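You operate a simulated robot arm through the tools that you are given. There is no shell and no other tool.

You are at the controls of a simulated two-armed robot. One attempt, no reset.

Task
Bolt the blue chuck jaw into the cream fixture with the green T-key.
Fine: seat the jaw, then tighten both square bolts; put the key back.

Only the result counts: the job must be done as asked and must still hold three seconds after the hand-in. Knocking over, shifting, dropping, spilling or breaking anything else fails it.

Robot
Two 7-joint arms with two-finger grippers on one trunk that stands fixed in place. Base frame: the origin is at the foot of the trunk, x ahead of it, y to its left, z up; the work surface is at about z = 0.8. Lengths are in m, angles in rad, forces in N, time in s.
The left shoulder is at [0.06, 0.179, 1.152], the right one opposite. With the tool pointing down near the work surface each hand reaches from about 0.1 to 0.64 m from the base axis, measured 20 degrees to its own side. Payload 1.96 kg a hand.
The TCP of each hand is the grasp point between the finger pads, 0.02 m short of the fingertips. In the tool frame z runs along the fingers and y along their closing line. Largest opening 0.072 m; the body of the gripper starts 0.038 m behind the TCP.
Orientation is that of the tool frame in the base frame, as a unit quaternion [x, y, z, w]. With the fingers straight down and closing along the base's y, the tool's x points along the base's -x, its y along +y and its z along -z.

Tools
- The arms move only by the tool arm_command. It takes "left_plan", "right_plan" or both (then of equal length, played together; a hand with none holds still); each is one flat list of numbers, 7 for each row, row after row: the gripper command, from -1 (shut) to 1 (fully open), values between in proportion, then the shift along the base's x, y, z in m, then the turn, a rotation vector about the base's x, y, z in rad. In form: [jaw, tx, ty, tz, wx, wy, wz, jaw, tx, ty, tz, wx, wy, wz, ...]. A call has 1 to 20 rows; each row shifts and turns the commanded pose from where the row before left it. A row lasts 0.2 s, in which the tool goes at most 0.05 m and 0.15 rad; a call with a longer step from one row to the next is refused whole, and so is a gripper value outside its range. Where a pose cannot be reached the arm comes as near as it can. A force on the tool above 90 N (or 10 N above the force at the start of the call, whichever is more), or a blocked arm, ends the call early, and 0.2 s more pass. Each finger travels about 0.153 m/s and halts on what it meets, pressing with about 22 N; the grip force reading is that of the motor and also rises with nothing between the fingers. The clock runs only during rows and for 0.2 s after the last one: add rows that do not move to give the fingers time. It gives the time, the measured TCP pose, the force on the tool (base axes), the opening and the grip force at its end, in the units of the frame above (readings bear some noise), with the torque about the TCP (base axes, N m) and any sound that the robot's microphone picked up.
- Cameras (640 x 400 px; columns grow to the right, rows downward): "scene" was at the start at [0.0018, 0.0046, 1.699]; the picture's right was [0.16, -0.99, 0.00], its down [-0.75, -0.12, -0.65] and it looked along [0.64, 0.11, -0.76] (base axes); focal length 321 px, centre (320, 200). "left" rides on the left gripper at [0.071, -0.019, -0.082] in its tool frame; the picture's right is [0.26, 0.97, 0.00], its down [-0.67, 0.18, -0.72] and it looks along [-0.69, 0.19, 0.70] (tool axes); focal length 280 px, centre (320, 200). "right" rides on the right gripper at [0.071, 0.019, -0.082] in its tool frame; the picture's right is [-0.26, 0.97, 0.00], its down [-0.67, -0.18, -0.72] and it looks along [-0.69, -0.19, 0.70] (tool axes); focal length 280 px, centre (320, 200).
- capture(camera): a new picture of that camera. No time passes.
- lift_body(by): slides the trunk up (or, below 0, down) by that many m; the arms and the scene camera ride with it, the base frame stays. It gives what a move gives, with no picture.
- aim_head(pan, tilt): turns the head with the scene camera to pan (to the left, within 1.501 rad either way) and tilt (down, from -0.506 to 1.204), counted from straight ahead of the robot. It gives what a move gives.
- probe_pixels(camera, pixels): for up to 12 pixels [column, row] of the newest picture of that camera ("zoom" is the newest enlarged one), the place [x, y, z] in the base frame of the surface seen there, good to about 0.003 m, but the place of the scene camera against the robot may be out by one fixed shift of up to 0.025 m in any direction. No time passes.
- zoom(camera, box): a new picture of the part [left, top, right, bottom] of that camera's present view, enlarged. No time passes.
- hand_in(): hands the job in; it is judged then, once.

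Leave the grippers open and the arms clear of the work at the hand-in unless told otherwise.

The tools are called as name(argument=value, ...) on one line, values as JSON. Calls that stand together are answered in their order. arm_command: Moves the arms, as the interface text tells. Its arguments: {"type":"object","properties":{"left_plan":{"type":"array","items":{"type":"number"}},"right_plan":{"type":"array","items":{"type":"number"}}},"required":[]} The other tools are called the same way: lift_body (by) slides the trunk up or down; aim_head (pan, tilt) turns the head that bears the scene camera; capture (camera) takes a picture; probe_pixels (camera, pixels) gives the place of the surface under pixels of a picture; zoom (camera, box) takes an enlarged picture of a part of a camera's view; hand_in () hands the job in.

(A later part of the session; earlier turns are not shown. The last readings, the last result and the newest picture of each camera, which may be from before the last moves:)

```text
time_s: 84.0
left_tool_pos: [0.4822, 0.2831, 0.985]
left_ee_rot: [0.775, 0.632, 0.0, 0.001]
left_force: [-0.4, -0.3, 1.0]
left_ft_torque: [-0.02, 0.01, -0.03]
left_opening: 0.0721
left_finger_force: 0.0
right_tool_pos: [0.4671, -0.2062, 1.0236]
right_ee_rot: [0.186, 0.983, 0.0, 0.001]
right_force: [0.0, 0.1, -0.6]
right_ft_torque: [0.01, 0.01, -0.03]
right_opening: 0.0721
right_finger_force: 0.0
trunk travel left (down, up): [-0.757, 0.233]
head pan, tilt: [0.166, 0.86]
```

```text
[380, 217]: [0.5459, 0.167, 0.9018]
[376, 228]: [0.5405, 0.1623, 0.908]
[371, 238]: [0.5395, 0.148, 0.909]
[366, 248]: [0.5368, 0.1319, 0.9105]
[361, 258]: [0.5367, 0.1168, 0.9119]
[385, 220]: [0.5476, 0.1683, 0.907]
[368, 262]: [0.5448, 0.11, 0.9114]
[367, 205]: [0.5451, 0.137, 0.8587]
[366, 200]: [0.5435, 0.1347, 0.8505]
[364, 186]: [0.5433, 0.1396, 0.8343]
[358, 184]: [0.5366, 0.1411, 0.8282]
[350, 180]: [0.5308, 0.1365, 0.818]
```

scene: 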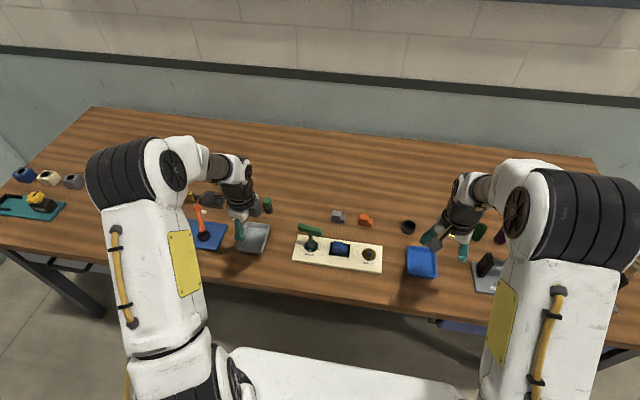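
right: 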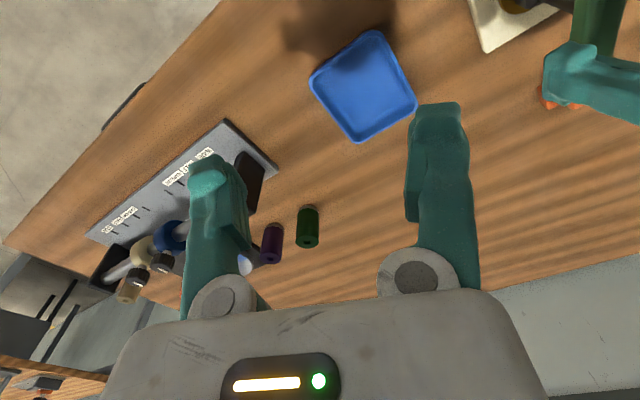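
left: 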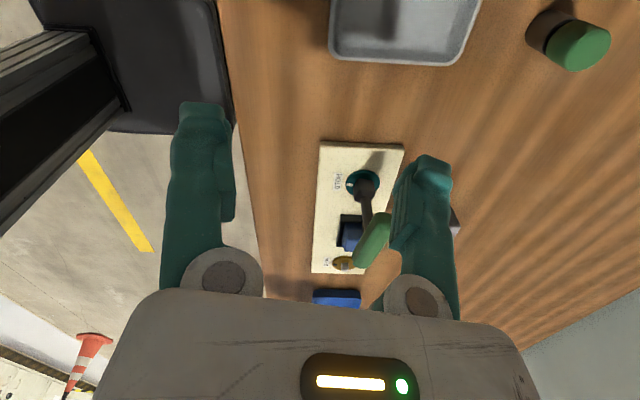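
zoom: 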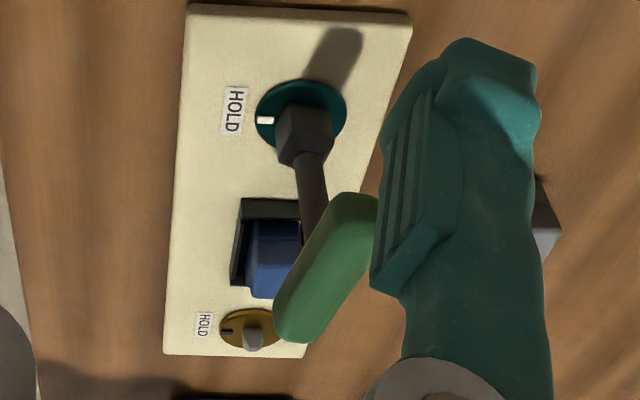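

Both marks point at their HOLD labels. The key's shaft is at about (0.544, 0.131) and the handle lies at about −95°. I'll move the left hand further away and bring the right hand across, tilting 45° with yaw −6°, to a point in front of the key.

arm_command(left_plan=[1, -0.01, 0.03, 0.015, 0, 0, 0, 1, -0.01, 0.03, 0.01, 0, 0, 0, 1, -0.01, 0.02, 0.01, 0, 0, 0, 1, 0, 0, 0, 0, 0, 0, 1, 0, 0, 0, 0, 0, 0, 1, 0, 0, 0, 0, 0, 0, 1, 0, 0, 0, 0, 0, 0, 1, 0, 0, 0, 0, 0, 0, 1, 0, 0, 0, 0, 0, 0, 1, 0, 0, 0, 0, 0, 0], right_plan=[1, -0.0017, 0.0344, -0.0074, 0, 0, 0.134, 1, -0.0017, 0.0344, -0.0074, 0, 0, 0.134, 1, -0.0017, 0.0344, -0.0074, -0.0137, -0.1301, 0, 1, -0.0017, 0.0344, -0.0074, -0.0137, -0.1301, 0, 1, -0.0017, 0.0344, -0.0074, -0.0137, -0.1301, 0, 1, -0.0017, 0.0344, -0.0074, -0.0137, -0.1301, 0, 1, -0.0017, 0.0344, -0.0074, -0.0137, -0.1301, 0, 1, -0.0017, 0.0344, -0.0074, -0.0137, -0.1301, 0, 1, -0.0017, 0.0344, -0.0074, 0, 0, 0, 1, -0.0017, 0.0344, -0.0074, 0, 0, 0])

capture(camera="right")

capture(camera="scene")

```text
time_s: 86.4
left_tool_pos: [0.4539, 0.361, 1.0206]
left_ee_rot: [0.776, 0.631, -0.001, -0.001]
left_force: [0.0, 0.2, 0.0]
left_ft_torque: [0.0, 0.01, -0.01]
left_opening: 0.0722
left_finger_force: 0.0
right_tool_pos: [0.4698, 0.1381, 0.9861]
right_ee_rot: [0.096, 0.919, 0.015, 0.381]
right_force: [0.0, -0.5, 0.2]
right_ft_torque: [0.0, -0.01, -0.02]
right_opening: 0.072
right_finger_force: 0.0
trunk travel left (down, up): [-0.757, 0.233]
head pan, tilt: [0.166, 0.86]
stopped in row 10 (right hand): the arm was blocked; the commanded pose is now the measured one
```

```text
taken
```

right: 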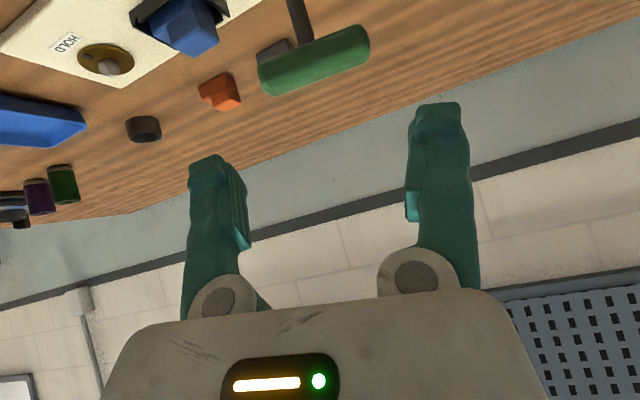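

```text
taken
```

scene: 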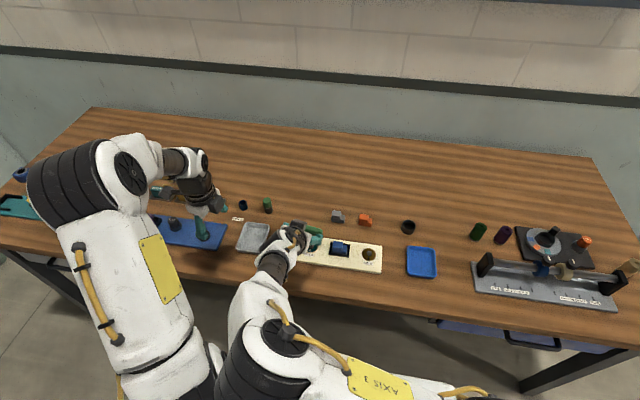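

The right arm was blocked crossing over (z stayed at 0.986), most likely arm against arm, and nothing on the table was touched. I'll back it out the way it came and have the left hand carry the key back to the brown bolt, where the right hand can reach it.

arm_command(right_plan=[1, 0, -0.02, 0.005, 0, 0, 0, 1, 0, -0.034, 0.004, 0, 0, 0, 1, 0, -0.034, 0.002, 0, 0, 0, 1, 0, -0.034, 0, 0, 0, 0, 1, 0, -0.034, 0, 0, 0, 0, 1, 0, -0.034, 0, 0, 0, 0, 1, 0, -0.034, 0, 0, 0, 0, 1, 0, -0.034, 0, 0, 0, 0, 1, 0, -0.034, 0, 0, 0, 0, 1, 0, -0.034, 0, 0, 0, 0])

capture(camera="scene")

zoom(camera="scene", box=[270, 200, 430, 290])

```text
time_s: 88.6
left_tool_pos: [0.4539, 0.3612, 1.0194]
left_ee_rot: [0.775, 0.632, 0.0, -0.001]
left_force: [0.7, -0.3, 0.5]
left_ft_torque: [0.02, 0.02, 0.01]
left_opening: 0.072
left_finger_force: 0.1
right_tool_pos: [0.4688, -0.1889, 0.9942]
right_ee_rot: [0.094, 0.92, 0.015, 0.38]
right_force: [-0.2, -0.3, 1.1]
right_ft_torque: [-0.02, 0.01, 0.0]
right_opening: 0.072
right_finger_force: 0.1
trunk travel left (down, up): [-0.757, 0.233]
head pan, tilt: [0.166, 0.86]
```

```text
taken
```

scene: 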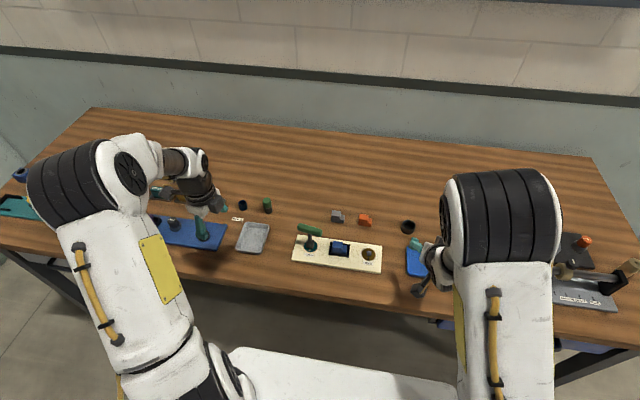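

```text
4.00 times, centred on (350, 245) of scene
```

zoom: 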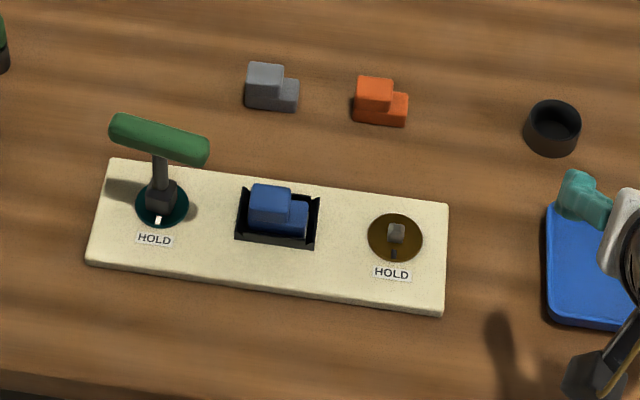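

Everything is in order, and both marks point to HOLD. Now the left hand returns above the key's handle on the teal bolt.

arm_command(left_plan=[1, 0.0148, -0.0383, -0.009, 0, 0, 0.01, 1, 0.0148, -0.0383, -0.009, 0, 0, 0.01, 1, 0.0148, -0.0383, -0.009, 0, 0, 0.01, 1, 0.0148, -0.0383, -0.009, 0, 0, 0.01, 1, 0.0148, -0.0383, -0.009, 0, 0, 0.01, 1, 0.0146, -0.0383, -0.009, 0, 0, 0.01, 1, 0, 0, 0, 0, 0, 0])

capture(camera="left")

```text
time_s: 90.2
left_tool_pos: [0.5443, 0.1299, 0.9689]
left_ee_rot: [0.756, 0.655, 0.0, -0.001]
left_force: [0.5, -0.1, -0.2]
left_ft_torque: [-0.01, -0.01, 0.01]
left_opening: 0.0719
left_finger_force: 0.0
right_tool_pos: [0.4684, -0.1853, 0.9944]
right_ee_rot: [0.094, 0.92, 0.014, 0.381]
right_force: [0.2, 0.5, -0.9]
right_ft_torque: [-0.03, 0.0, -0.01]
right_opening: 0.0719
right_finger_force: 0.1
trunk travel left (down, up): [-0.757, 0.233]
head pan, tilt: [0.166, 0.86]
```

```text
taken
```

left: 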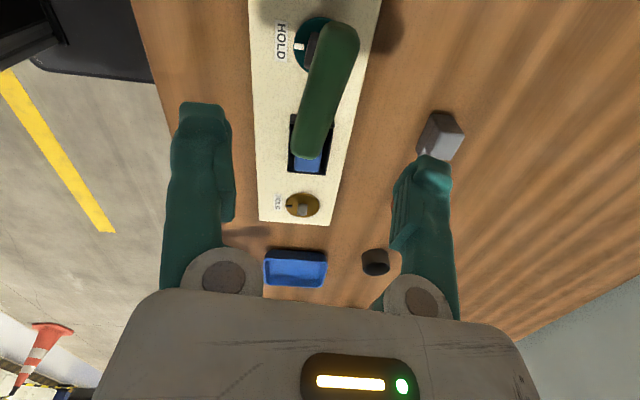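

The handle lies centred and parallel between the left fingers. I'll lower and close.

arm_command(left_plan=[1, -0.0005, 0.0005, -0.016, 0, 0, 0, 1, -0.0005, 0.0005, -0.016, 0, 0, 0, 1, 0, 0, -0.016, 0, 0, 0, 1, 0, 0, -0.0145, 0, 0, 0, 1, 0, 0, 0, 0, 0, 0, 0.0, 0, 0, 0, 0, 0, 0, -0.3, 0, 0, 0, 0, 0, 0, -1, 0, 0, 0, 0, 0, 0, -1, 0, 0, 0, 0, 0, 0])

capture(camera="left")

```text
time_s: 92.2
left_tool_pos: [0.5427, 0.1313, 0.9053]
left_ee_rot: [0.756, 0.655, 0.0, -0.001]
left_force: [0.2, -0.4, 0.6]
left_ft_torque: [-0.03, -0.02, 0.01]
left_opening: 0.019
left_finger_force: 21.5
right_tool_pos: [0.4696, -0.187, 0.9947]
right_ee_rot: [0.093, 0.92, 0.014, 0.381]
right_force: [-0.5, 0.0, 0.5]
right_ft_torque: [-0.02, -0.01, 0.0]
right_opening: 0.0719
right_finger_force: 0.0
trunk travel left (down, up): [-0.757, 0.233]
head pan, tilt: [0.166, 0.86]
```

```text
taken
```

left: 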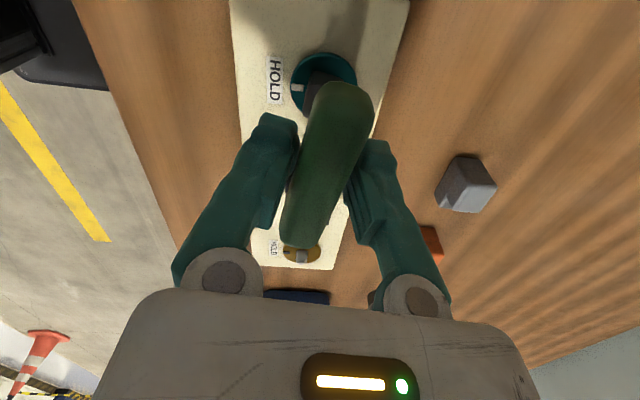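

Gripped firmly. I'll turn back about 5° to the middle of the play and lift the key straight off the teal bolt.

arm_command(left_plan=[-1, 0, 0, 0, 0, 0, 0.05, -1, 0, 0, 0, 0, 0, 0.04, -1, 0, 0, 0.006, 0, 0, 0, -1, 0, 0, 0.01, 0, 0, 0, -1, 0, 0, 0.015, 0, 0, 0, -1, 0, 0, 0.02, 0, 0, 0, -1, 0, 0, 0, 0, 0, 0])

capture(camera="left")

zoom(camera="left", box=[240, 10, 400, 110])

```text
time_s: 93.8
left_tool_pos: [0.5418, 0.1326, 0.955]
left_ee_rot: [0.726, 0.687, -0.001, -0.001]
left_force: [-0.2, 0.5, -0.2]
left_ft_torque: [0.0, 0.0, 0.02]
left_opening: 0.0192
left_finger_force: 21.8
right_tool_pos: [0.4689, -0.1881, 0.9936]
right_ee_rot: [0.093, 0.92, 0.015, 0.381]
right_force: [0.2, 0.5, 0.5]
right_ft_torque: [0.03, 0.02, 0.03]
right_opening: 0.072
right_finger_force: 0.1
trunk travel left (down, up): [-0.757, 0.233]
head pan, tilt: [0.166, 0.86]
```

```text
taken
```

left: 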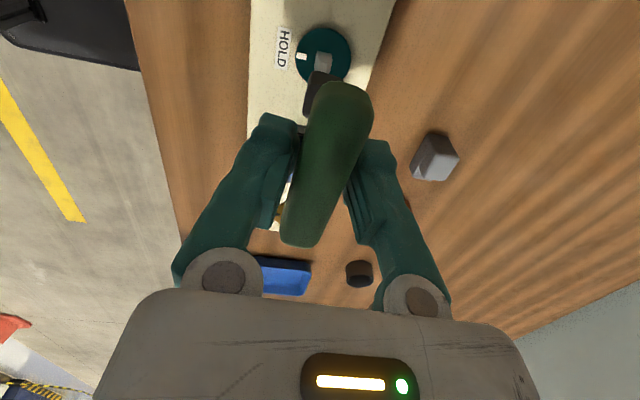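

```text
4.00 times, centred on (320, 60) of left
```

zoom: 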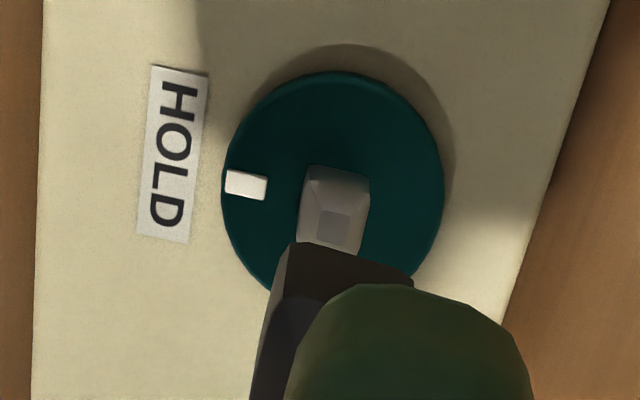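

The teal mark lines up with its HOLD label (both at about −178° from the bolt centre). Now I'll carry the key back over the jaw to the brown bolt, at yaw −90° to match that bolt's present angle.

arm_command(left_plan=[-1, 0, 0, 0.004, 0, 0, 0.02, -1, 0.0004, -0.032, 0, 0, 0, 0.01, -1, 0.0004, -0.036, 0, 0, 0, 0.01, -1, 0.0004, -0.036, 0, 0, 0, 0.01, -1, 0.0004, -0.036, 0, 0, 0, 0.006, -1, 0.0004, -0.03, 0, 0, 0, 0, -1, 0, -0.01, 0, 0, 0, 0, -1, 0, 0, 0, 0, 0, 0], right_plan=[1, -0.005, -0.01, 0, 0, 0, 0, 1, -0.005, -0.01, 0, 0, 0, 0, 1, 0, 0, 0, 0, 0, 0, 1, 0, 0, 0, 0, 0, 0, 1, 0, 0, 0, 0, 0, 0, 1, 0, 0, 0, 0, 0, 0, 1, 0, 0, 0, 0, 0, 0, 1, 0, 0, 0, 0, 0, 0])

capture(camera="left")

zoom(camera="left", box=[280, 20, 380, 95])

```text
time_s: 95.6
left_tool_pos: [0.5432, -0.0474, 0.9578]
left_ee_rot: [0.706, 0.708, -0.001, -0.001]
left_force: [0.3, -0.3, -2.0]
left_ft_torque: [0.0, 0.02, -0.04]
left_opening: 0.0189
left_finger_force: 21.8
right_tool_pos: [0.4584, -0.2072, 0.995]
right_ee_rot: [0.094, 0.92, 0.014, 0.381]
right_force: [0.0, -0.1, 0.1]
right_ft_torque: [0.03, -0.03, -0.01]
right_opening: 0.0717
right_finger_force: 0.1
trunk travel left (down, up): [-0.757, 0.233]
head pan, tilt: [0.166, 0.86]
```

```text
taken
```

left: 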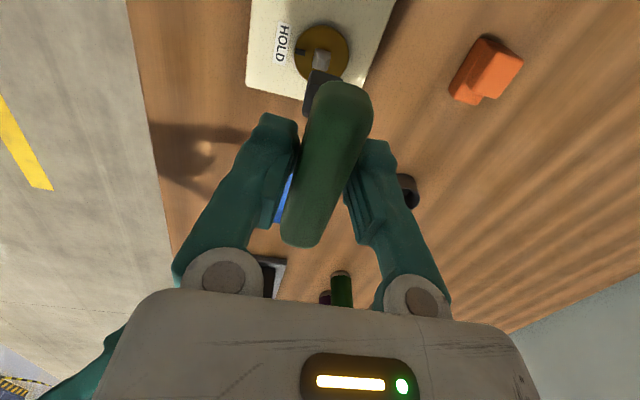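

```text
5.33 times, centred on (330, 58) of left
```

zoom: 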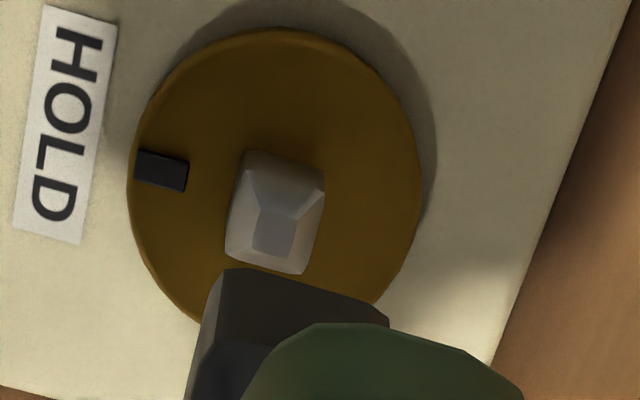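

The key hovers beside the brown bolt with matching angles. I'll probe the bolt top and the block's near face to align the centres.

probe_pixels(camera="zoom", pixels=[[265, 220], [285, 225], [270, 235], [280, 245], [262, 240], [290, 235], [235, 280], [265, 285], [295, 300], [325, 305], [360, 320], [380, 325]])

probe_pixels(camera="zoom", pixels=[[268, 225], [280, 230], [272, 240], [284, 240], [266, 235], [276, 250], [240, 295], [260, 300], [290, 290], [310, 305], [345, 310], [370, 320]])

```text
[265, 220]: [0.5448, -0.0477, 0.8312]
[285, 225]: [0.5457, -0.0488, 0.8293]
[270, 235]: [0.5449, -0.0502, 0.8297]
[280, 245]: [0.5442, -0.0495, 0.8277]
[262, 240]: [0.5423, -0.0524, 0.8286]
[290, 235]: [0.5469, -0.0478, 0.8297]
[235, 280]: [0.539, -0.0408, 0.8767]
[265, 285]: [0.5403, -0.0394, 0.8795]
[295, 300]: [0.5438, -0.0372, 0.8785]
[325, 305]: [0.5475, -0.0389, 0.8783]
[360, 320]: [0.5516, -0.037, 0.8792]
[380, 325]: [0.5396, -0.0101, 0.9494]
```

```text
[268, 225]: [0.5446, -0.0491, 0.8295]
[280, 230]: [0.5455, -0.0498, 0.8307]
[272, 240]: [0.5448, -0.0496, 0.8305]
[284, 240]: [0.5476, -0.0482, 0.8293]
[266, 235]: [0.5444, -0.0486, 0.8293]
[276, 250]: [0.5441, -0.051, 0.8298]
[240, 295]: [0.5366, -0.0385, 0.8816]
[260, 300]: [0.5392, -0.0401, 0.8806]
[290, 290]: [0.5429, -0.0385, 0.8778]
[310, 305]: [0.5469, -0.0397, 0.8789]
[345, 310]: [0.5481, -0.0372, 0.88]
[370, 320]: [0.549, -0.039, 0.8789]
```

Aligned within a millimetre. I'll make that small correction and lower onto the bolt in stages.

arm_command(left_plan=[-1, 0.0005, -0.0008, -0.012, 0, 0, 0, -1, 0, 0, -0.012, 0, 0, 0, -1, 0, 0, -0.01, 0, 0, 0, -1, 0, 0, 0, 0, 0, 0])

zoom(camera="left", box=[280, 30, 360, 90])

```text
time_s: 96.6
left_tool_pos: [0.5432, -0.0472, 0.9243]
left_ee_rot: [0.706, 0.708, -0.001, -0.001]
left_force: [0.1, 0.5, -0.2]
left_ft_torque: [0.04, 0.04, 0.01]
left_opening: 0.0191
left_finger_force: 21.9
right_tool_pos: [0.4587, -0.2078, 0.994]
right_ee_rot: [0.092, 0.919, 0.015, 0.382]
right_force: [-0.5, 0.4, -0.3]
right_ft_torque: [-0.01, 0.0, 0.0]
right_opening: 0.0718
right_finger_force: 0.1
trunk travel left (down, up): [-0.757, 0.233]
head pan, tilt: [0.166, 0.86]
```

```text
6.67 times, centred on (320, 60) of left
```

zoom: 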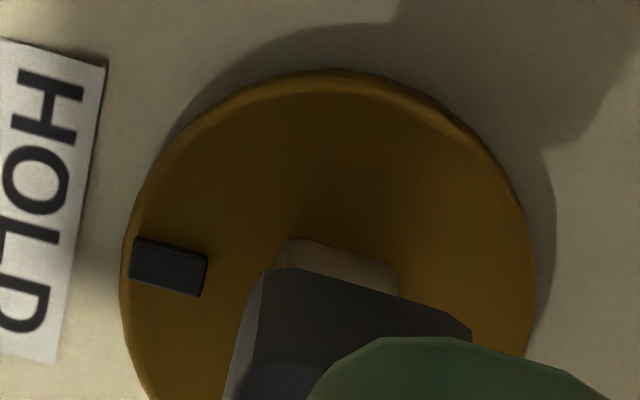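

The socket looks about 1 mm too far in +x relative to the bolt, so I'll shift −0.0008 and continue down gently.

arm_command(left_plan=[-1, -0.0008, 0, -0.003, 0, 0, 0, -1, 0, 0, -0.003, 0, 0, 0, -1, 0, 0, -0.003, 0, 0, 0])

zoom(camera="left", box=[280, 30, 360, 90])

```text
time_s: 97.4
left_tool_pos: [0.5442, -0.0476, 0.9154]
left_ee_rot: [0.706, 0.708, -0.001, -0.001]
left_force: [0.3, 0.3, -1.7]
left_ft_torque: [0.01, 0.01, 0.05]
left_opening: 0.0192
left_finger_force: 21.8
right_tool_pos: [0.4585, -0.2084, 0.9941]
right_ee_rot: [0.093, 0.92, 0.015, 0.38]
right_force: [-0.1, 0.4, 0.2]
right_ft_torque: [-0.03, 0.01, 0.02]
right_opening: 0.072
right_finger_force: 0.0
trunk travel left (down, up): [-0.757, 0.233]
head pan, tilt: [0.166, 0.86]
```

```text
6.67 times, centred on (320, 60) of left
```

zoom: 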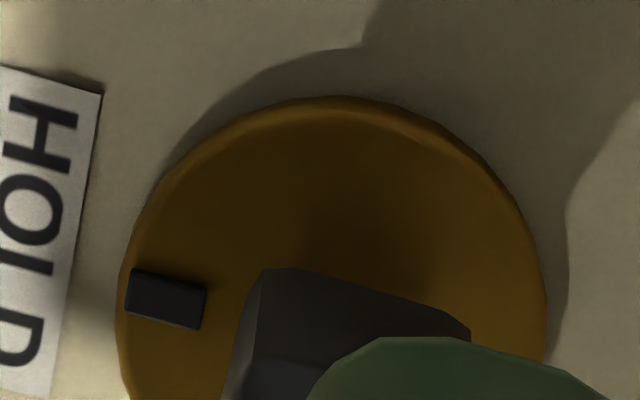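

It's engaging with no contact force. I'll continue down to the disc.

arm_command(left_plan=[-1, 0, 0, -0.003, 0, 0, 0, -1, 0, 0, -0.003, 0, 0, 0, -1, 0, 0, -0.002, 0, 0, 0])

zoom(camera="left", box=[280, 30, 360, 90])

```text
time_s: 98.2
left_tool_pos: [0.5428, -0.0478, 0.9075]
left_ee_rot: [0.707, 0.708, 0.0, 0.0]
left_force: [-0.1, 0.8, -2.7]
left_ft_torque: [0.02, 0.05, 0.02]
left_opening: 0.0191
left_finger_force: 22.1
right_tool_pos: [0.4588, -0.2076, 0.9946]
right_ee_rot: [0.093, 0.92, 0.015, 0.381]
right_force: [0.0, -0.5, -1.1]
right_ft_torque: [0.01, 0.0, -0.03]
right_opening: 0.072
right_finger_force: 0.0
trunk travel left (down, up): [-0.757, 0.233]
head pan, tilt: [0.166, 0.86]
```

```text
6.67 times, centred on (320, 60) of left
```

zoom: 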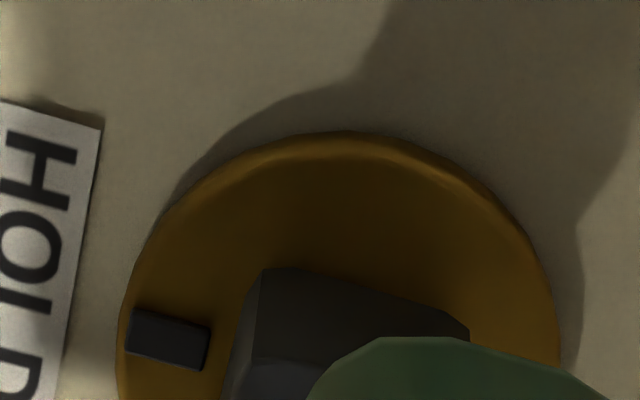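

Nearly down. I'll go another 2.5 mm and look for contact.

arm_command(left_plan=[-1, 0, 0, -0.0015, 0, 0, 0, -1, 0, 0, -0.001, 0, 0, 0])

```text
time_s: 98.8
left_tool_pos: [0.5429, -0.048, 0.9045]
left_ee_rot: [0.707, 0.707, -0.001, 0.0]
left_force: [0.4, 0.7, -1.6]
left_ft_torque: [0.0, 0.0, 0.02]
left_opening: 0.019
left_finger_force: 22.3
right_tool_pos: [0.4577, -0.2074, 0.9942]
right_ee_rot: [0.093, 0.92, 0.016, 0.381]
right_force: [0.1, -0.5, 1.1]
right_ft_torque: [-0.01, 0.0, 0.03]
right_opening: 0.0718
right_finger_force: 0.0
trunk travel left (down, up): [-0.757, 0.233]
head pan, tilt: [0.166, 0.86]
```

arm_command(left_plan=[-1, 0, 0, -0.001, 0, 0, 0, -1, 0, 0, -0.001, 0, 0, 0])

```text
time_s: 99.4
left_tool_pos: [0.5431, -0.0482, 0.9036]
left_ee_rot: [0.707, 0.707, 0.001, 0.0]
left_force: [1.8, 0.7, 7.0]
left_ft_torque: [0.11, -0.01, -0.01]
left_opening: 0.0192
left_finger_force: 21.7
right_tool_pos: [0.4592, -0.2081, 0.9951]
right_ee_rot: [0.093, 0.92, 0.016, 0.381]
right_force: [-0.7, -0.1, -0.2]
right_ft_torque: [0.01, 0.0, -0.03]
right_opening: 0.0718
right_finger_force: 0.1
trunk travel left (down, up): [-0.757, 0.233]
head pan, tilt: [0.166, 0.86]
```

It's seated on the disc (+7 N). I'll open the left gripper, rise straight up, and withdraw to the left-side viewing spot.

arm_command(left_plan=[-1, 0, 0, 0.001, 0, 0, 0, -0.3, 0, 0, 0, 0, 0, 0, 0.3, 0, 0, 0, 0, 0, 0, 1, 0, 0, 0, 0, 0, 0, 1, 0, 0, 0.015, 0, 0, 0, 1, 0, 0, 0.02, 0, 0, 0, 1, 0, 0, 0.02, 0, 0, 0, 1, -0.008, 0.04, 0.003, 0, 0, 0, 1, -0.008, 0.04, 0.003, 0, 0, 0, 1, -0.008, 0.04, 0.003, 0, 0, 0, 1, -0.008, 0.04, 0.003, 0, 0, 0, 1, -0.008, 0.036, 0.003, 0, 0, 0])

capture(camera="left")

zoom(camera="left", box=[257, 190, 377, 300])

```text
time_s: 102.0
left_tool_pos: [0.5022, 0.1489, 0.9752]
left_ee_rot: [0.707, 0.707, 0.0, -0.001]
left_force: [0.5, 0.5, -0.8]
left_ft_torque: [0.0, -0.01, -0.03]
left_opening: 0.0718
left_finger_force: 0.1
right_tool_pos: [0.4572, -0.2076, 0.9945]
right_ee_rot: [0.094, 0.92, 0.014, 0.38]
right_force: [0.2, 0.0, -0.4]
right_ft_torque: [-0.02, 0.02, 0.0]
right_opening: 0.0719
right_finger_force: 0.1
trunk travel left (down, up): [-0.757, 0.233]
head pan, tilt: [0.166, 0.86]
```

```text
taken
```

left: 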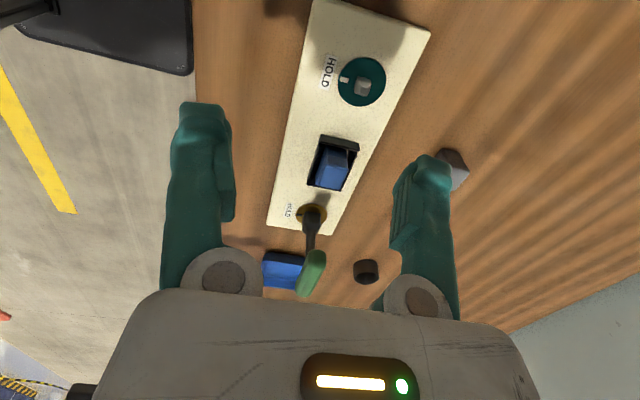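

```text
3.64 times, centred on (317, 245) of left
```

zoom: 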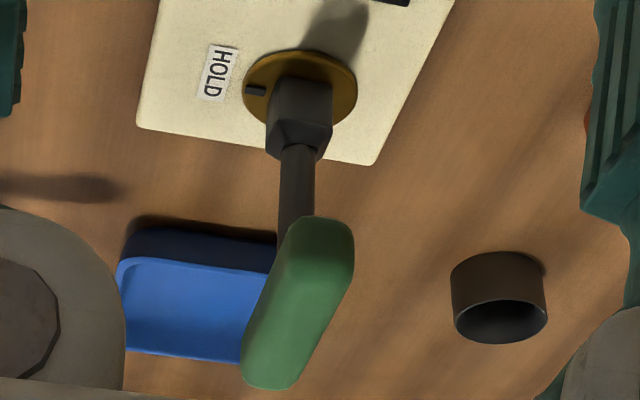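

The key stands on the brown bolt, its handle along y. My check of the right hand's orientation shows a few degrees of roll, so I'll correct that while moving it in front of the key.

arm_command(right_plan=[1, -0.0015, 0.0316, -0.0189, -0.05, 0, 0.0815, 1, -0.0015, 0.0316, -0.0189, -0.049, 0, 0.0815, 1, -0.0015, 0.0316, -0.0189, 0, 0, 0, 1, -0.0015, 0.0316, -0.0189, 0, 0, 0, 1, -0.0015, 0.0316, -0.0189, 0, 0, 0, 1, 0, 0, -0.0135, 0, 0, 0, 1, 0, 0, -0.0135, 0, 0, 0, 1, 0, 0, 0, 0, 0, 0])

capture(camera="right")

```text
time_s: 103.8
left_tool_pos: [0.5034, 0.149, 0.9747]
left_ee_rot: [0.706, 0.708, 0.0, -0.001]
left_force: [-0.1, -1.0, -0.1]
left_ft_torque: [-0.01, 0.0, -0.03]
left_opening: 0.072
left_finger_force: 0.1
right_tool_pos: [0.4506, -0.048, 0.8718]
right_ee_rot: [0.0, 0.924, 0.0, 0.382]
right_force: [0.5, -0.5, -0.4]
right_ft_torque: [-0.01, 0.01, 0.04]
right_opening: 0.0719
right_finger_force: 0.1
trunk travel left (down, up): [-0.757, 0.233]
head pan, tilt: [0.166, 0.86]
```

```text
taken
```

right: 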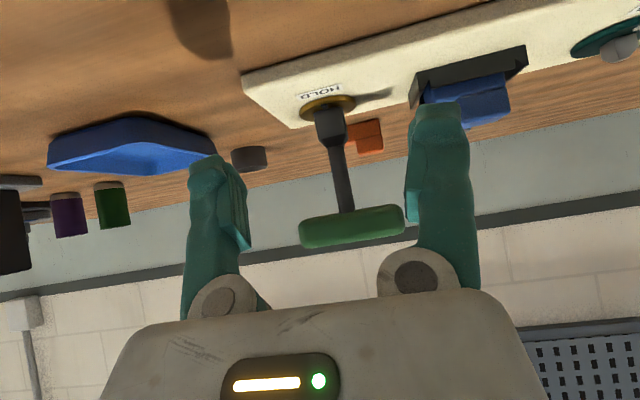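

The orientation is now clean: 45° tilt, closing along y. I'll probe the shaft from here to centre on it.

probe_pixels(camera="right", pixels=[[336, 165], [340, 165], [344, 165], [339, 180], [345, 180], [342, 195], [347, 195], [350, 225], [305, 235], [400, 222], [328, 125], [340, 205]])

zoom(camera="right", box=[280, 90, 420, 250])

```text
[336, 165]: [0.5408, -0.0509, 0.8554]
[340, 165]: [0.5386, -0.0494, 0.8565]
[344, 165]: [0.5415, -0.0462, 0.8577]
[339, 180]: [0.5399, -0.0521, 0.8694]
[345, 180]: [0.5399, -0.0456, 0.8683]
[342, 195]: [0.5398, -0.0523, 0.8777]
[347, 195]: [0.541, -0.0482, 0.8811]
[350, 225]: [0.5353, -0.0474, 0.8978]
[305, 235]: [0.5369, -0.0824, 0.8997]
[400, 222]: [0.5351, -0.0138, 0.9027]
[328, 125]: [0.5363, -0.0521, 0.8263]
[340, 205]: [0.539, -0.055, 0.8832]
```

```text
2.50 times, centred on (350, 170) of right
```

zoom: 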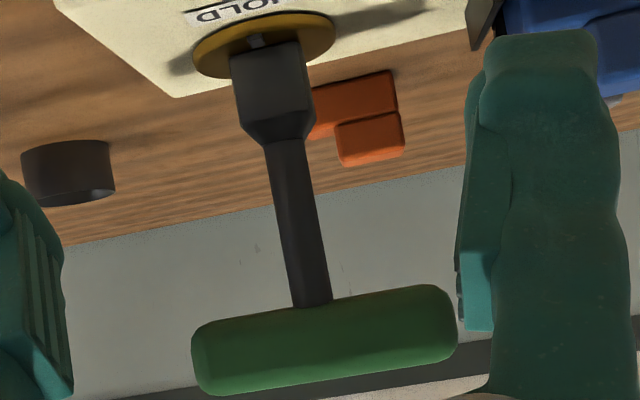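

The shaft axis is at about (0.546, −0.049). I'll slide straight in under the handle.

arm_command(right_plan=[1, 0.0173, -0.0003, 0, 0, 0, 0, 1, 0.0173, -0.0003, 0, 0, 0, 0, 1, 0.0173, -0.0003, 0, 0, 0, 0, 1, 0.0173, 0, 0, 0, 0, 0, 1, 0.0172, 0, 0, 0, 0, 0, 1, 0, 0, 0, 0, 0, 0])

capture(camera="right")

```text
time_s: 105.2
left_tool_pos: [0.503, 0.1497, 0.9733]
left_ee_rot: [0.706, 0.708, -0.001, 0.0]
left_force: [0.5, -0.5, 0.2]
left_ft_torque: [-0.01, 0.0, 0.0]
left_opening: 0.0722
left_finger_force: 0.0
right_tool_pos: [0.5357, -0.0505, 0.8739]
right_ee_rot: [-0.001, 0.924, 0.001, 0.383]
right_force: [0.1, -0.5, -0.3]
right_ft_torque: [0.0, -0.02, 0.02]
right_opening: 0.072
right_finger_force: 0.1
trunk travel left (down, up): [-0.757, 0.233]
head pan, tilt: [0.166, 0.86]
```

```text
taken
```

right: 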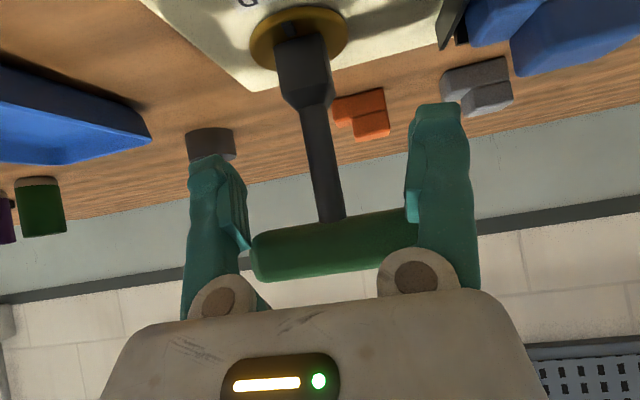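

The view matches the earlier cup pick-up. I'll close on the shaft, then lift straight off.

arm_command(right_plan=[0.0, 0, 0, 0, 0, 0, 0, -0.4, 0, 0, 0, 0, 0, 0, -1, 0, 0, 0, 0, 0, 0, -1, 0, 0, 0, 0, 0, 0])

capture(camera="right")

```text
time_s: 106.2
left_tool_pos: [0.5026, 0.1489, 0.9746]
left_ee_rot: [0.706, 0.708, 0.001, -0.001]
left_force: [-0.4, 0.1, 0.4]
left_ft_torque: [-0.04, 0.01, -0.03]
left_opening: 0.0719
left_finger_force: 0.0
right_tool_pos: [0.5365, -0.0495, 0.8737]
right_ee_rot: [-0.001, 0.924, 0.0, 0.383]
right_force: [-0.9, 0.9, -0.2]
right_ft_torque: [0.01, 0.06, 0.02]
right_opening: 0.0108
right_finger_force: 22.4
trunk travel left (down, up): [-0.757, 0.233]
head pan, tilt: [0.166, 0.86]
```

```text
taken
```

right: 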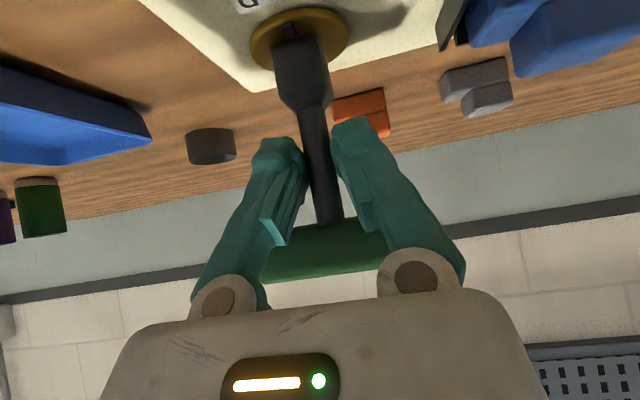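

Gripped at 10.8 mm, as before. I'll lift the key straight off the brown bolt and check the bolt mark.

arm_command(right_plan=[-1, 0, 0, 0.008, 0, 0, 0, -1, 0, 0, 0.012, 0, 0, 0, -1, 0, 0, 0.018, 0, 0, 0, -1, 0, 0, 0.02, 0, 0, 0, -1, 0, 0, 0, 0, 0, 0])

zoom(camera="left", box=[257, 180, 377, 270])

capture(camera="right")

```text
time_s: 107.4
left_tool_pos: [0.5046, 0.1484, 0.9739]
left_ee_rot: [0.706, 0.708, -0.001, -0.001]
left_force: [-0.1, -0.2, 0.3]
left_ft_torque: [-0.02, 0.01, -0.02]
left_opening: 0.0721
left_finger_force: 0.2
right_tool_pos: [0.5384, -0.0506, 0.9308]
right_ee_rot: [0.0, 0.924, 0.0, 0.383]
right_force: [-0.1, 0.3, -1.7]
right_ft_torque: [0.0, 0.03, 0.0]
right_opening: 0.0108
right_finger_force: 22.0
trunk travel left (down, up): [-0.757, 0.233]
head pan, tilt: [0.166, 0.86]
```

```text
4.44 times, centred on (317, 225) of left
```

zoom: 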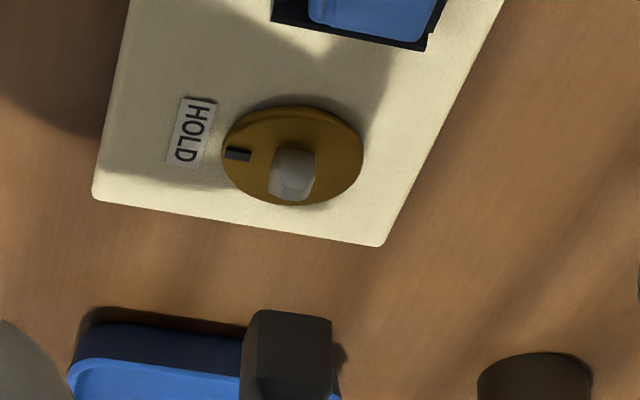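

```text
taken
```

right: 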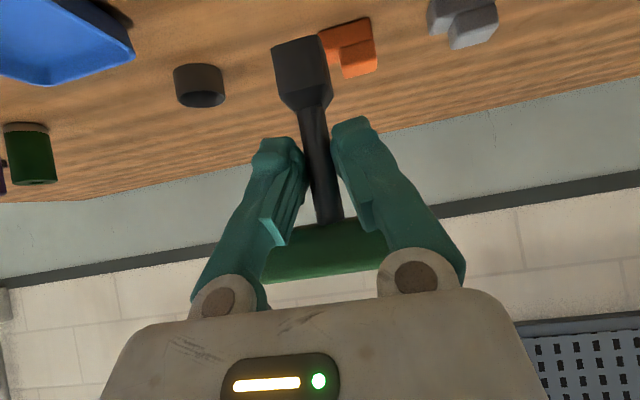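

The brown mark still points at HOLD. I'll carry the key over the cup (axis about 0.670, −0.1685), keeping its bottom at about 0.875.

arm_command(right_plan=[-1, 0.02, -0.02, 0, 0, 0, 0, -1, 0.025, -0.024, 0, 0, 0, 0, -1, 0.025, -0.024, 0, 0, 0, 0, -1, 0.025, -0.024, 0, 0, 0, 0, -1, 0.02, -0.02, 0, 0, 0, 0, -1, 0.0085, -0.0065, 0, 0, 0, 0, -1, 0, 0, 0, 0, 0, 0])

capture(camera="right")

capture(camera="left")

zoom(camera="left", box=[320, 220, 420, 300])

zoom(camera="scene", box=[360, 190, 460, 270])

```text
time_s: 109.0
left_tool_pos: [0.5023, 0.148, 0.975]
left_ee_rot: [0.706, 0.708, -0.001, 0.0]
left_force: [0.5, 0.6, 0.6]
left_ft_torque: [0.0, -0.02, -0.03]
left_opening: 0.072
left_finger_force: 0.1
right_tool_pos: [0.6614, -0.1694, 0.9298]
right_ee_rot: [-0.001, 0.924, 0.001, 0.383]
right_force: [0.6, -0.4, -1.5]
right_ft_torque: [-0.02, -0.01, 0.01]
right_opening: 0.0108
right_finger_force: 21.6
trunk travel left (down, up): [-0.757, 0.233]
head pan, tilt: [0.166, 0.86]
```

```text
taken
```

right: 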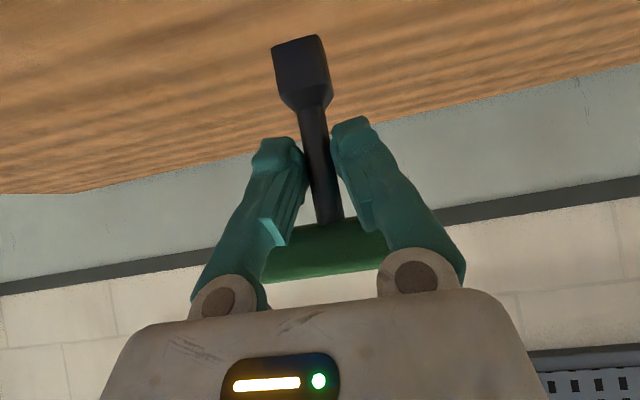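

```text
taken
```

left: 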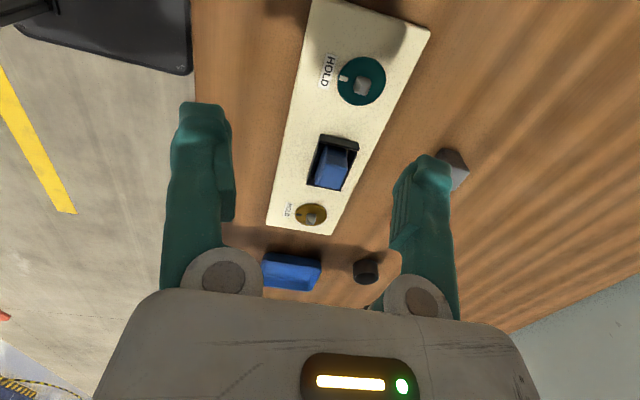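

```text
5.00 times, centred on (370, 260) of left
```

zoom: 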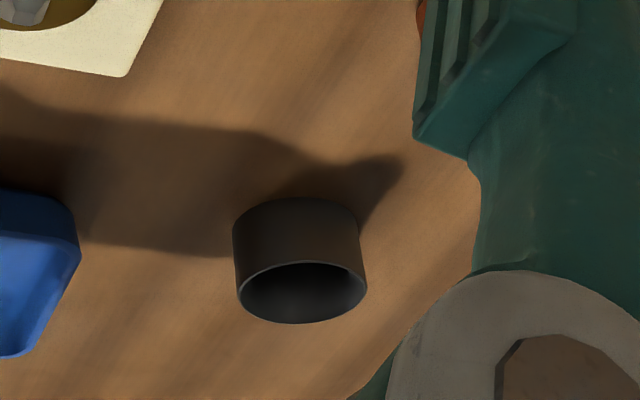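

```text
5.00 times, centred on (410, 230) of scene
```

zoom: 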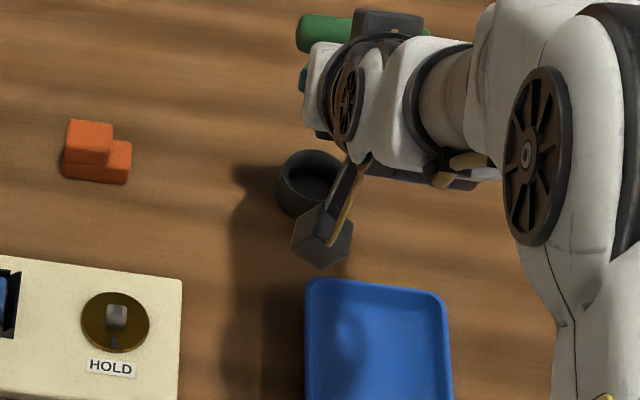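

I'll probe the cup's rim from the left camera to double-check the drop position.

probe_pixels(camera="left", pixels=[[354, 278], [379, 276], [366, 273], [360, 274], [372, 273], [366, 284], [360, 283], [372, 283], [353, 268], [379, 268], [366, 266], [366, 278]])

probe_pixels(camera="right", pixels=[[277, 54], [295, 49], [314, 42], [281, 92], [300, 89], [320, 86], [328, 74], [331, 93], [278, 70], [315, 65], [296, 65], [322, 55]])

```text
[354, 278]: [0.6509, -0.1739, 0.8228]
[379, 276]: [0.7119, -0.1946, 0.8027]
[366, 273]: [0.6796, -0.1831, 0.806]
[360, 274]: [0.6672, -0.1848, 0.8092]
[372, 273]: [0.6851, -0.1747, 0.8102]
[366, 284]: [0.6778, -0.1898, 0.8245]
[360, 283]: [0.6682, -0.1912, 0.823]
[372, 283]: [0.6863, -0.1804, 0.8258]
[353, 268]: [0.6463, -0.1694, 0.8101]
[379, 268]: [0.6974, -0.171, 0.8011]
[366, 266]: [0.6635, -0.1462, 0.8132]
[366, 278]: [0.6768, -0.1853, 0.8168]
```

```text
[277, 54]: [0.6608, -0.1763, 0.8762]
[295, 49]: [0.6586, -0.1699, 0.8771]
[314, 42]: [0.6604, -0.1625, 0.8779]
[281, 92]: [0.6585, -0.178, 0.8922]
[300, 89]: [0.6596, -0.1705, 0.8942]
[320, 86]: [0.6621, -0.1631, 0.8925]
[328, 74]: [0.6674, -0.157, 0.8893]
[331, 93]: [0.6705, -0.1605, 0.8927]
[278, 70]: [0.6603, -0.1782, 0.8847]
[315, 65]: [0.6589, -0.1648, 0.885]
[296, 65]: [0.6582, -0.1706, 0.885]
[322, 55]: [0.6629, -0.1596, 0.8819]
```

The cup centre is about (0.669, −0.169) and the key's axis about (0.669, −0.1695), so they line up. I'll lower the key into the cup, slowing near the end.

arm_command(right_plan=[-1, 0, 0, -0.015, 0, 0, 0, -1, 0, 0, -0.015, 0, 0, 0, -1, 0, 0, -0.012, 0, 0, 0, -1, 0, 0, -0.008, 0, 0, 0, -1, 0, 0, -0.008, 0, 0, 0, -1, 0, 0, 0, 0, 0, 0])

capture(camera="right")

zoom(camera="right", box=[220, 10, 380, 130])

```text
time_s: 110.4
left_tool_pos: [0.5028, 0.1476, 0.9747]
left_ee_rot: [0.707, 0.707, -0.001, -0.001]
left_force: [-0.4, -0.7, -0.3]
left_ft_torque: [0.01, -0.01, -0.02]
left_opening: 0.0718
left_finger_force: 0.0
right_tool_pos: [0.6608, -0.1703, 0.8721]
right_ee_rot: [-0.001, 0.924, 0.0, 0.384]
right_force: [1.0, -0.7, -0.5]
right_ft_torque: [0.0, -0.01, 0.03]
right_opening: 0.0106
right_finger_force: 21.5
trunk travel left (down, up): [-0.757, 0.233]
head pan, tilt: [0.166, 0.86]
```

```text
taken
```

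right: 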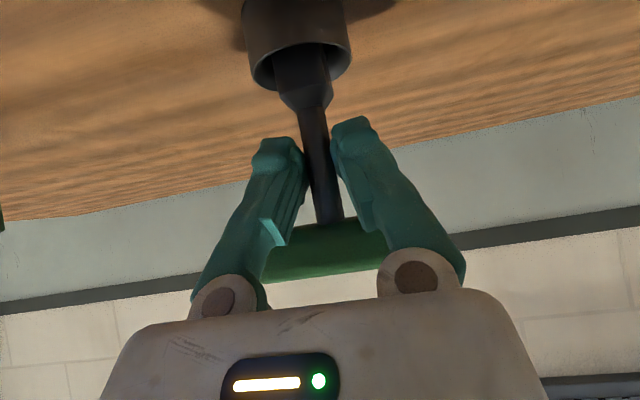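

```text
3.33 times, centred on (300, 70) of right
```

zoom: 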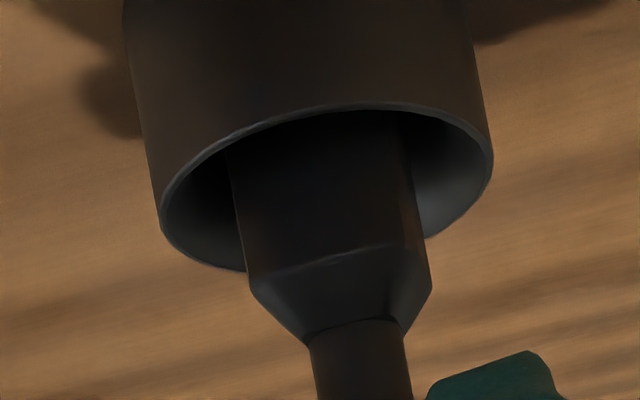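

The socket is inside the cup, centred, with no contact. I'll lower the rest gently.

arm_command(right_plan=[-1, 0, 0, -0.004, 0, 0, 0, -1, 0, 0, -0.004, 0, 0, 0, -1, 0, 0, -0.003, 0, 0, 0, -1, 0, 0, -0.002, 0, 0, 0])

```text
time_s: 111.4
left_tool_pos: [0.5036, 0.1491, 0.9744]
left_ee_rot: [0.707, 0.707, 0.0, 0.0]
left_force: [-0.4, -0.3, -0.4]
left_ft_torque: [0.0, -0.03, -0.01]
left_opening: 0.0723
left_finger_force: 0.1
right_tool_pos: [0.6608, -0.171, 0.8589]
right_ee_rot: [-0.001, 0.924, 0.0, 0.383]
right_force: [-0.7, 0.7, -1.0]
right_ft_torque: [0.01, 0.02, 0.01]
right_opening: 0.0109
right_finger_force: 22.2
trunk travel left (down, up): [-0.757, 0.233]
head pan, tilt: [0.166, 0.86]
```

arm_command(right_plan=[-1, 0, 0, -0.0015, 0, 0, 0, -1, 0, 0, -0.001, 0, 0, 0])

```text
time_s: 112.0
left_tool_pos: [0.5033, 0.1482, 0.9745]
left_ee_rot: [0.707, 0.708, -0.001, -0.001]
left_force: [0.2, 0.6, 0.1]
left_ft_torque: [-0.01, -0.01, -0.01]
left_opening: 0.0721
left_finger_force: 0.1
right_tool_pos: [0.6616, -0.1698, 0.8568]
right_ee_rot: [-0.001, 0.924, 0.0, 0.383]
right_force: [0.2, 0.3, -1.4]
right_ft_torque: [-0.02, 0.01, 0.02]
right_opening: 0.0106
right_finger_force: 21.9
trunk travel left (down, up): [-0.757, 0.233]
head pan, tilt: [0.166, 0.86]
```

Still hanging free at z 0.8568. I'll go another 1.5 mm.

arm_command(right_plan=[-1, 0, 0, -0.001, 0, 0, 0, -1, 0, 0, -0.0007, 0, 0, 0])

```text
time_s: 112.6
left_tool_pos: [0.5029, 0.148, 0.973]
left_ee_rot: [0.707, 0.708, -0.001, 0.0]
left_force: [0.0, -0.1, 0.9]
left_ft_torque: [0.0, 0.02, 0.01]
left_opening: 0.0721
left_finger_force: 0.1
right_tool_pos: [0.6607, -0.1693, 0.8561]
right_ee_rot: [0.0, 0.923, 0.0, 0.384]
right_force: [0.1, -1.2, 3.2]
right_ft_torque: [-0.01, 0.01, 0.03]
right_opening: 0.0107
right_finger_force: 21.9
trunk travel left (down, up): [-0.757, 0.233]
head pan, tilt: [0.166, 0.86]
```

The key rests on the cup floor (+3 N). I'll open the fingers and check that it stands.

arm_command(right_plan=[-0.5, 0, 0, 0, 0, 0, 0, 0.2, 0, 0, 0, 0, 0, 0, 1, 0, 0, 0, 0, 0, 0, 1, 0, 0, 0, 0, 0, 0])

capture(camera="right")

```text
time_s: 113.6
left_tool_pos: [0.5027, 0.1491, 0.9746]
left_ee_rot: [0.706, 0.708, 0.0, 0.0]
left_force: [0.8, -1.2, -1.3]
left_ft_torque: [-0.01, 0.02, -0.01]
left_opening: 0.0718
left_finger_force: 0.1
right_tool_pos: [0.66, -0.1692, 0.8566]
right_ee_rot: [-0.002, 0.924, 0.0, 0.382]
right_force: [-0.1, 0.2, -0.5]
right_ft_torque: [0.02, -0.01, 0.02]
right_opening: 0.0721
right_finger_force: 0.0
trunk travel left (down, up): [-0.757, 0.233]
head pan, tilt: [0.166, 0.86]
```

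```text
taken
```

right: 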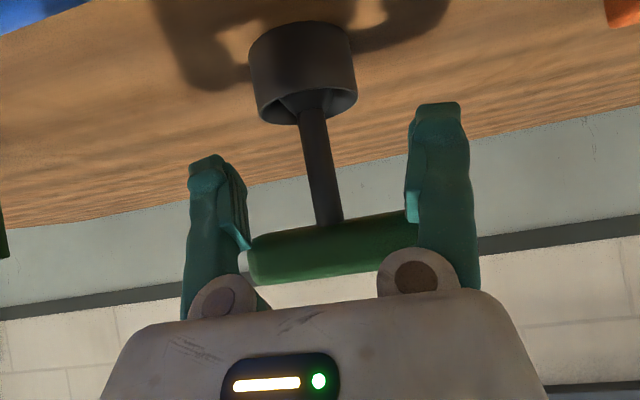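

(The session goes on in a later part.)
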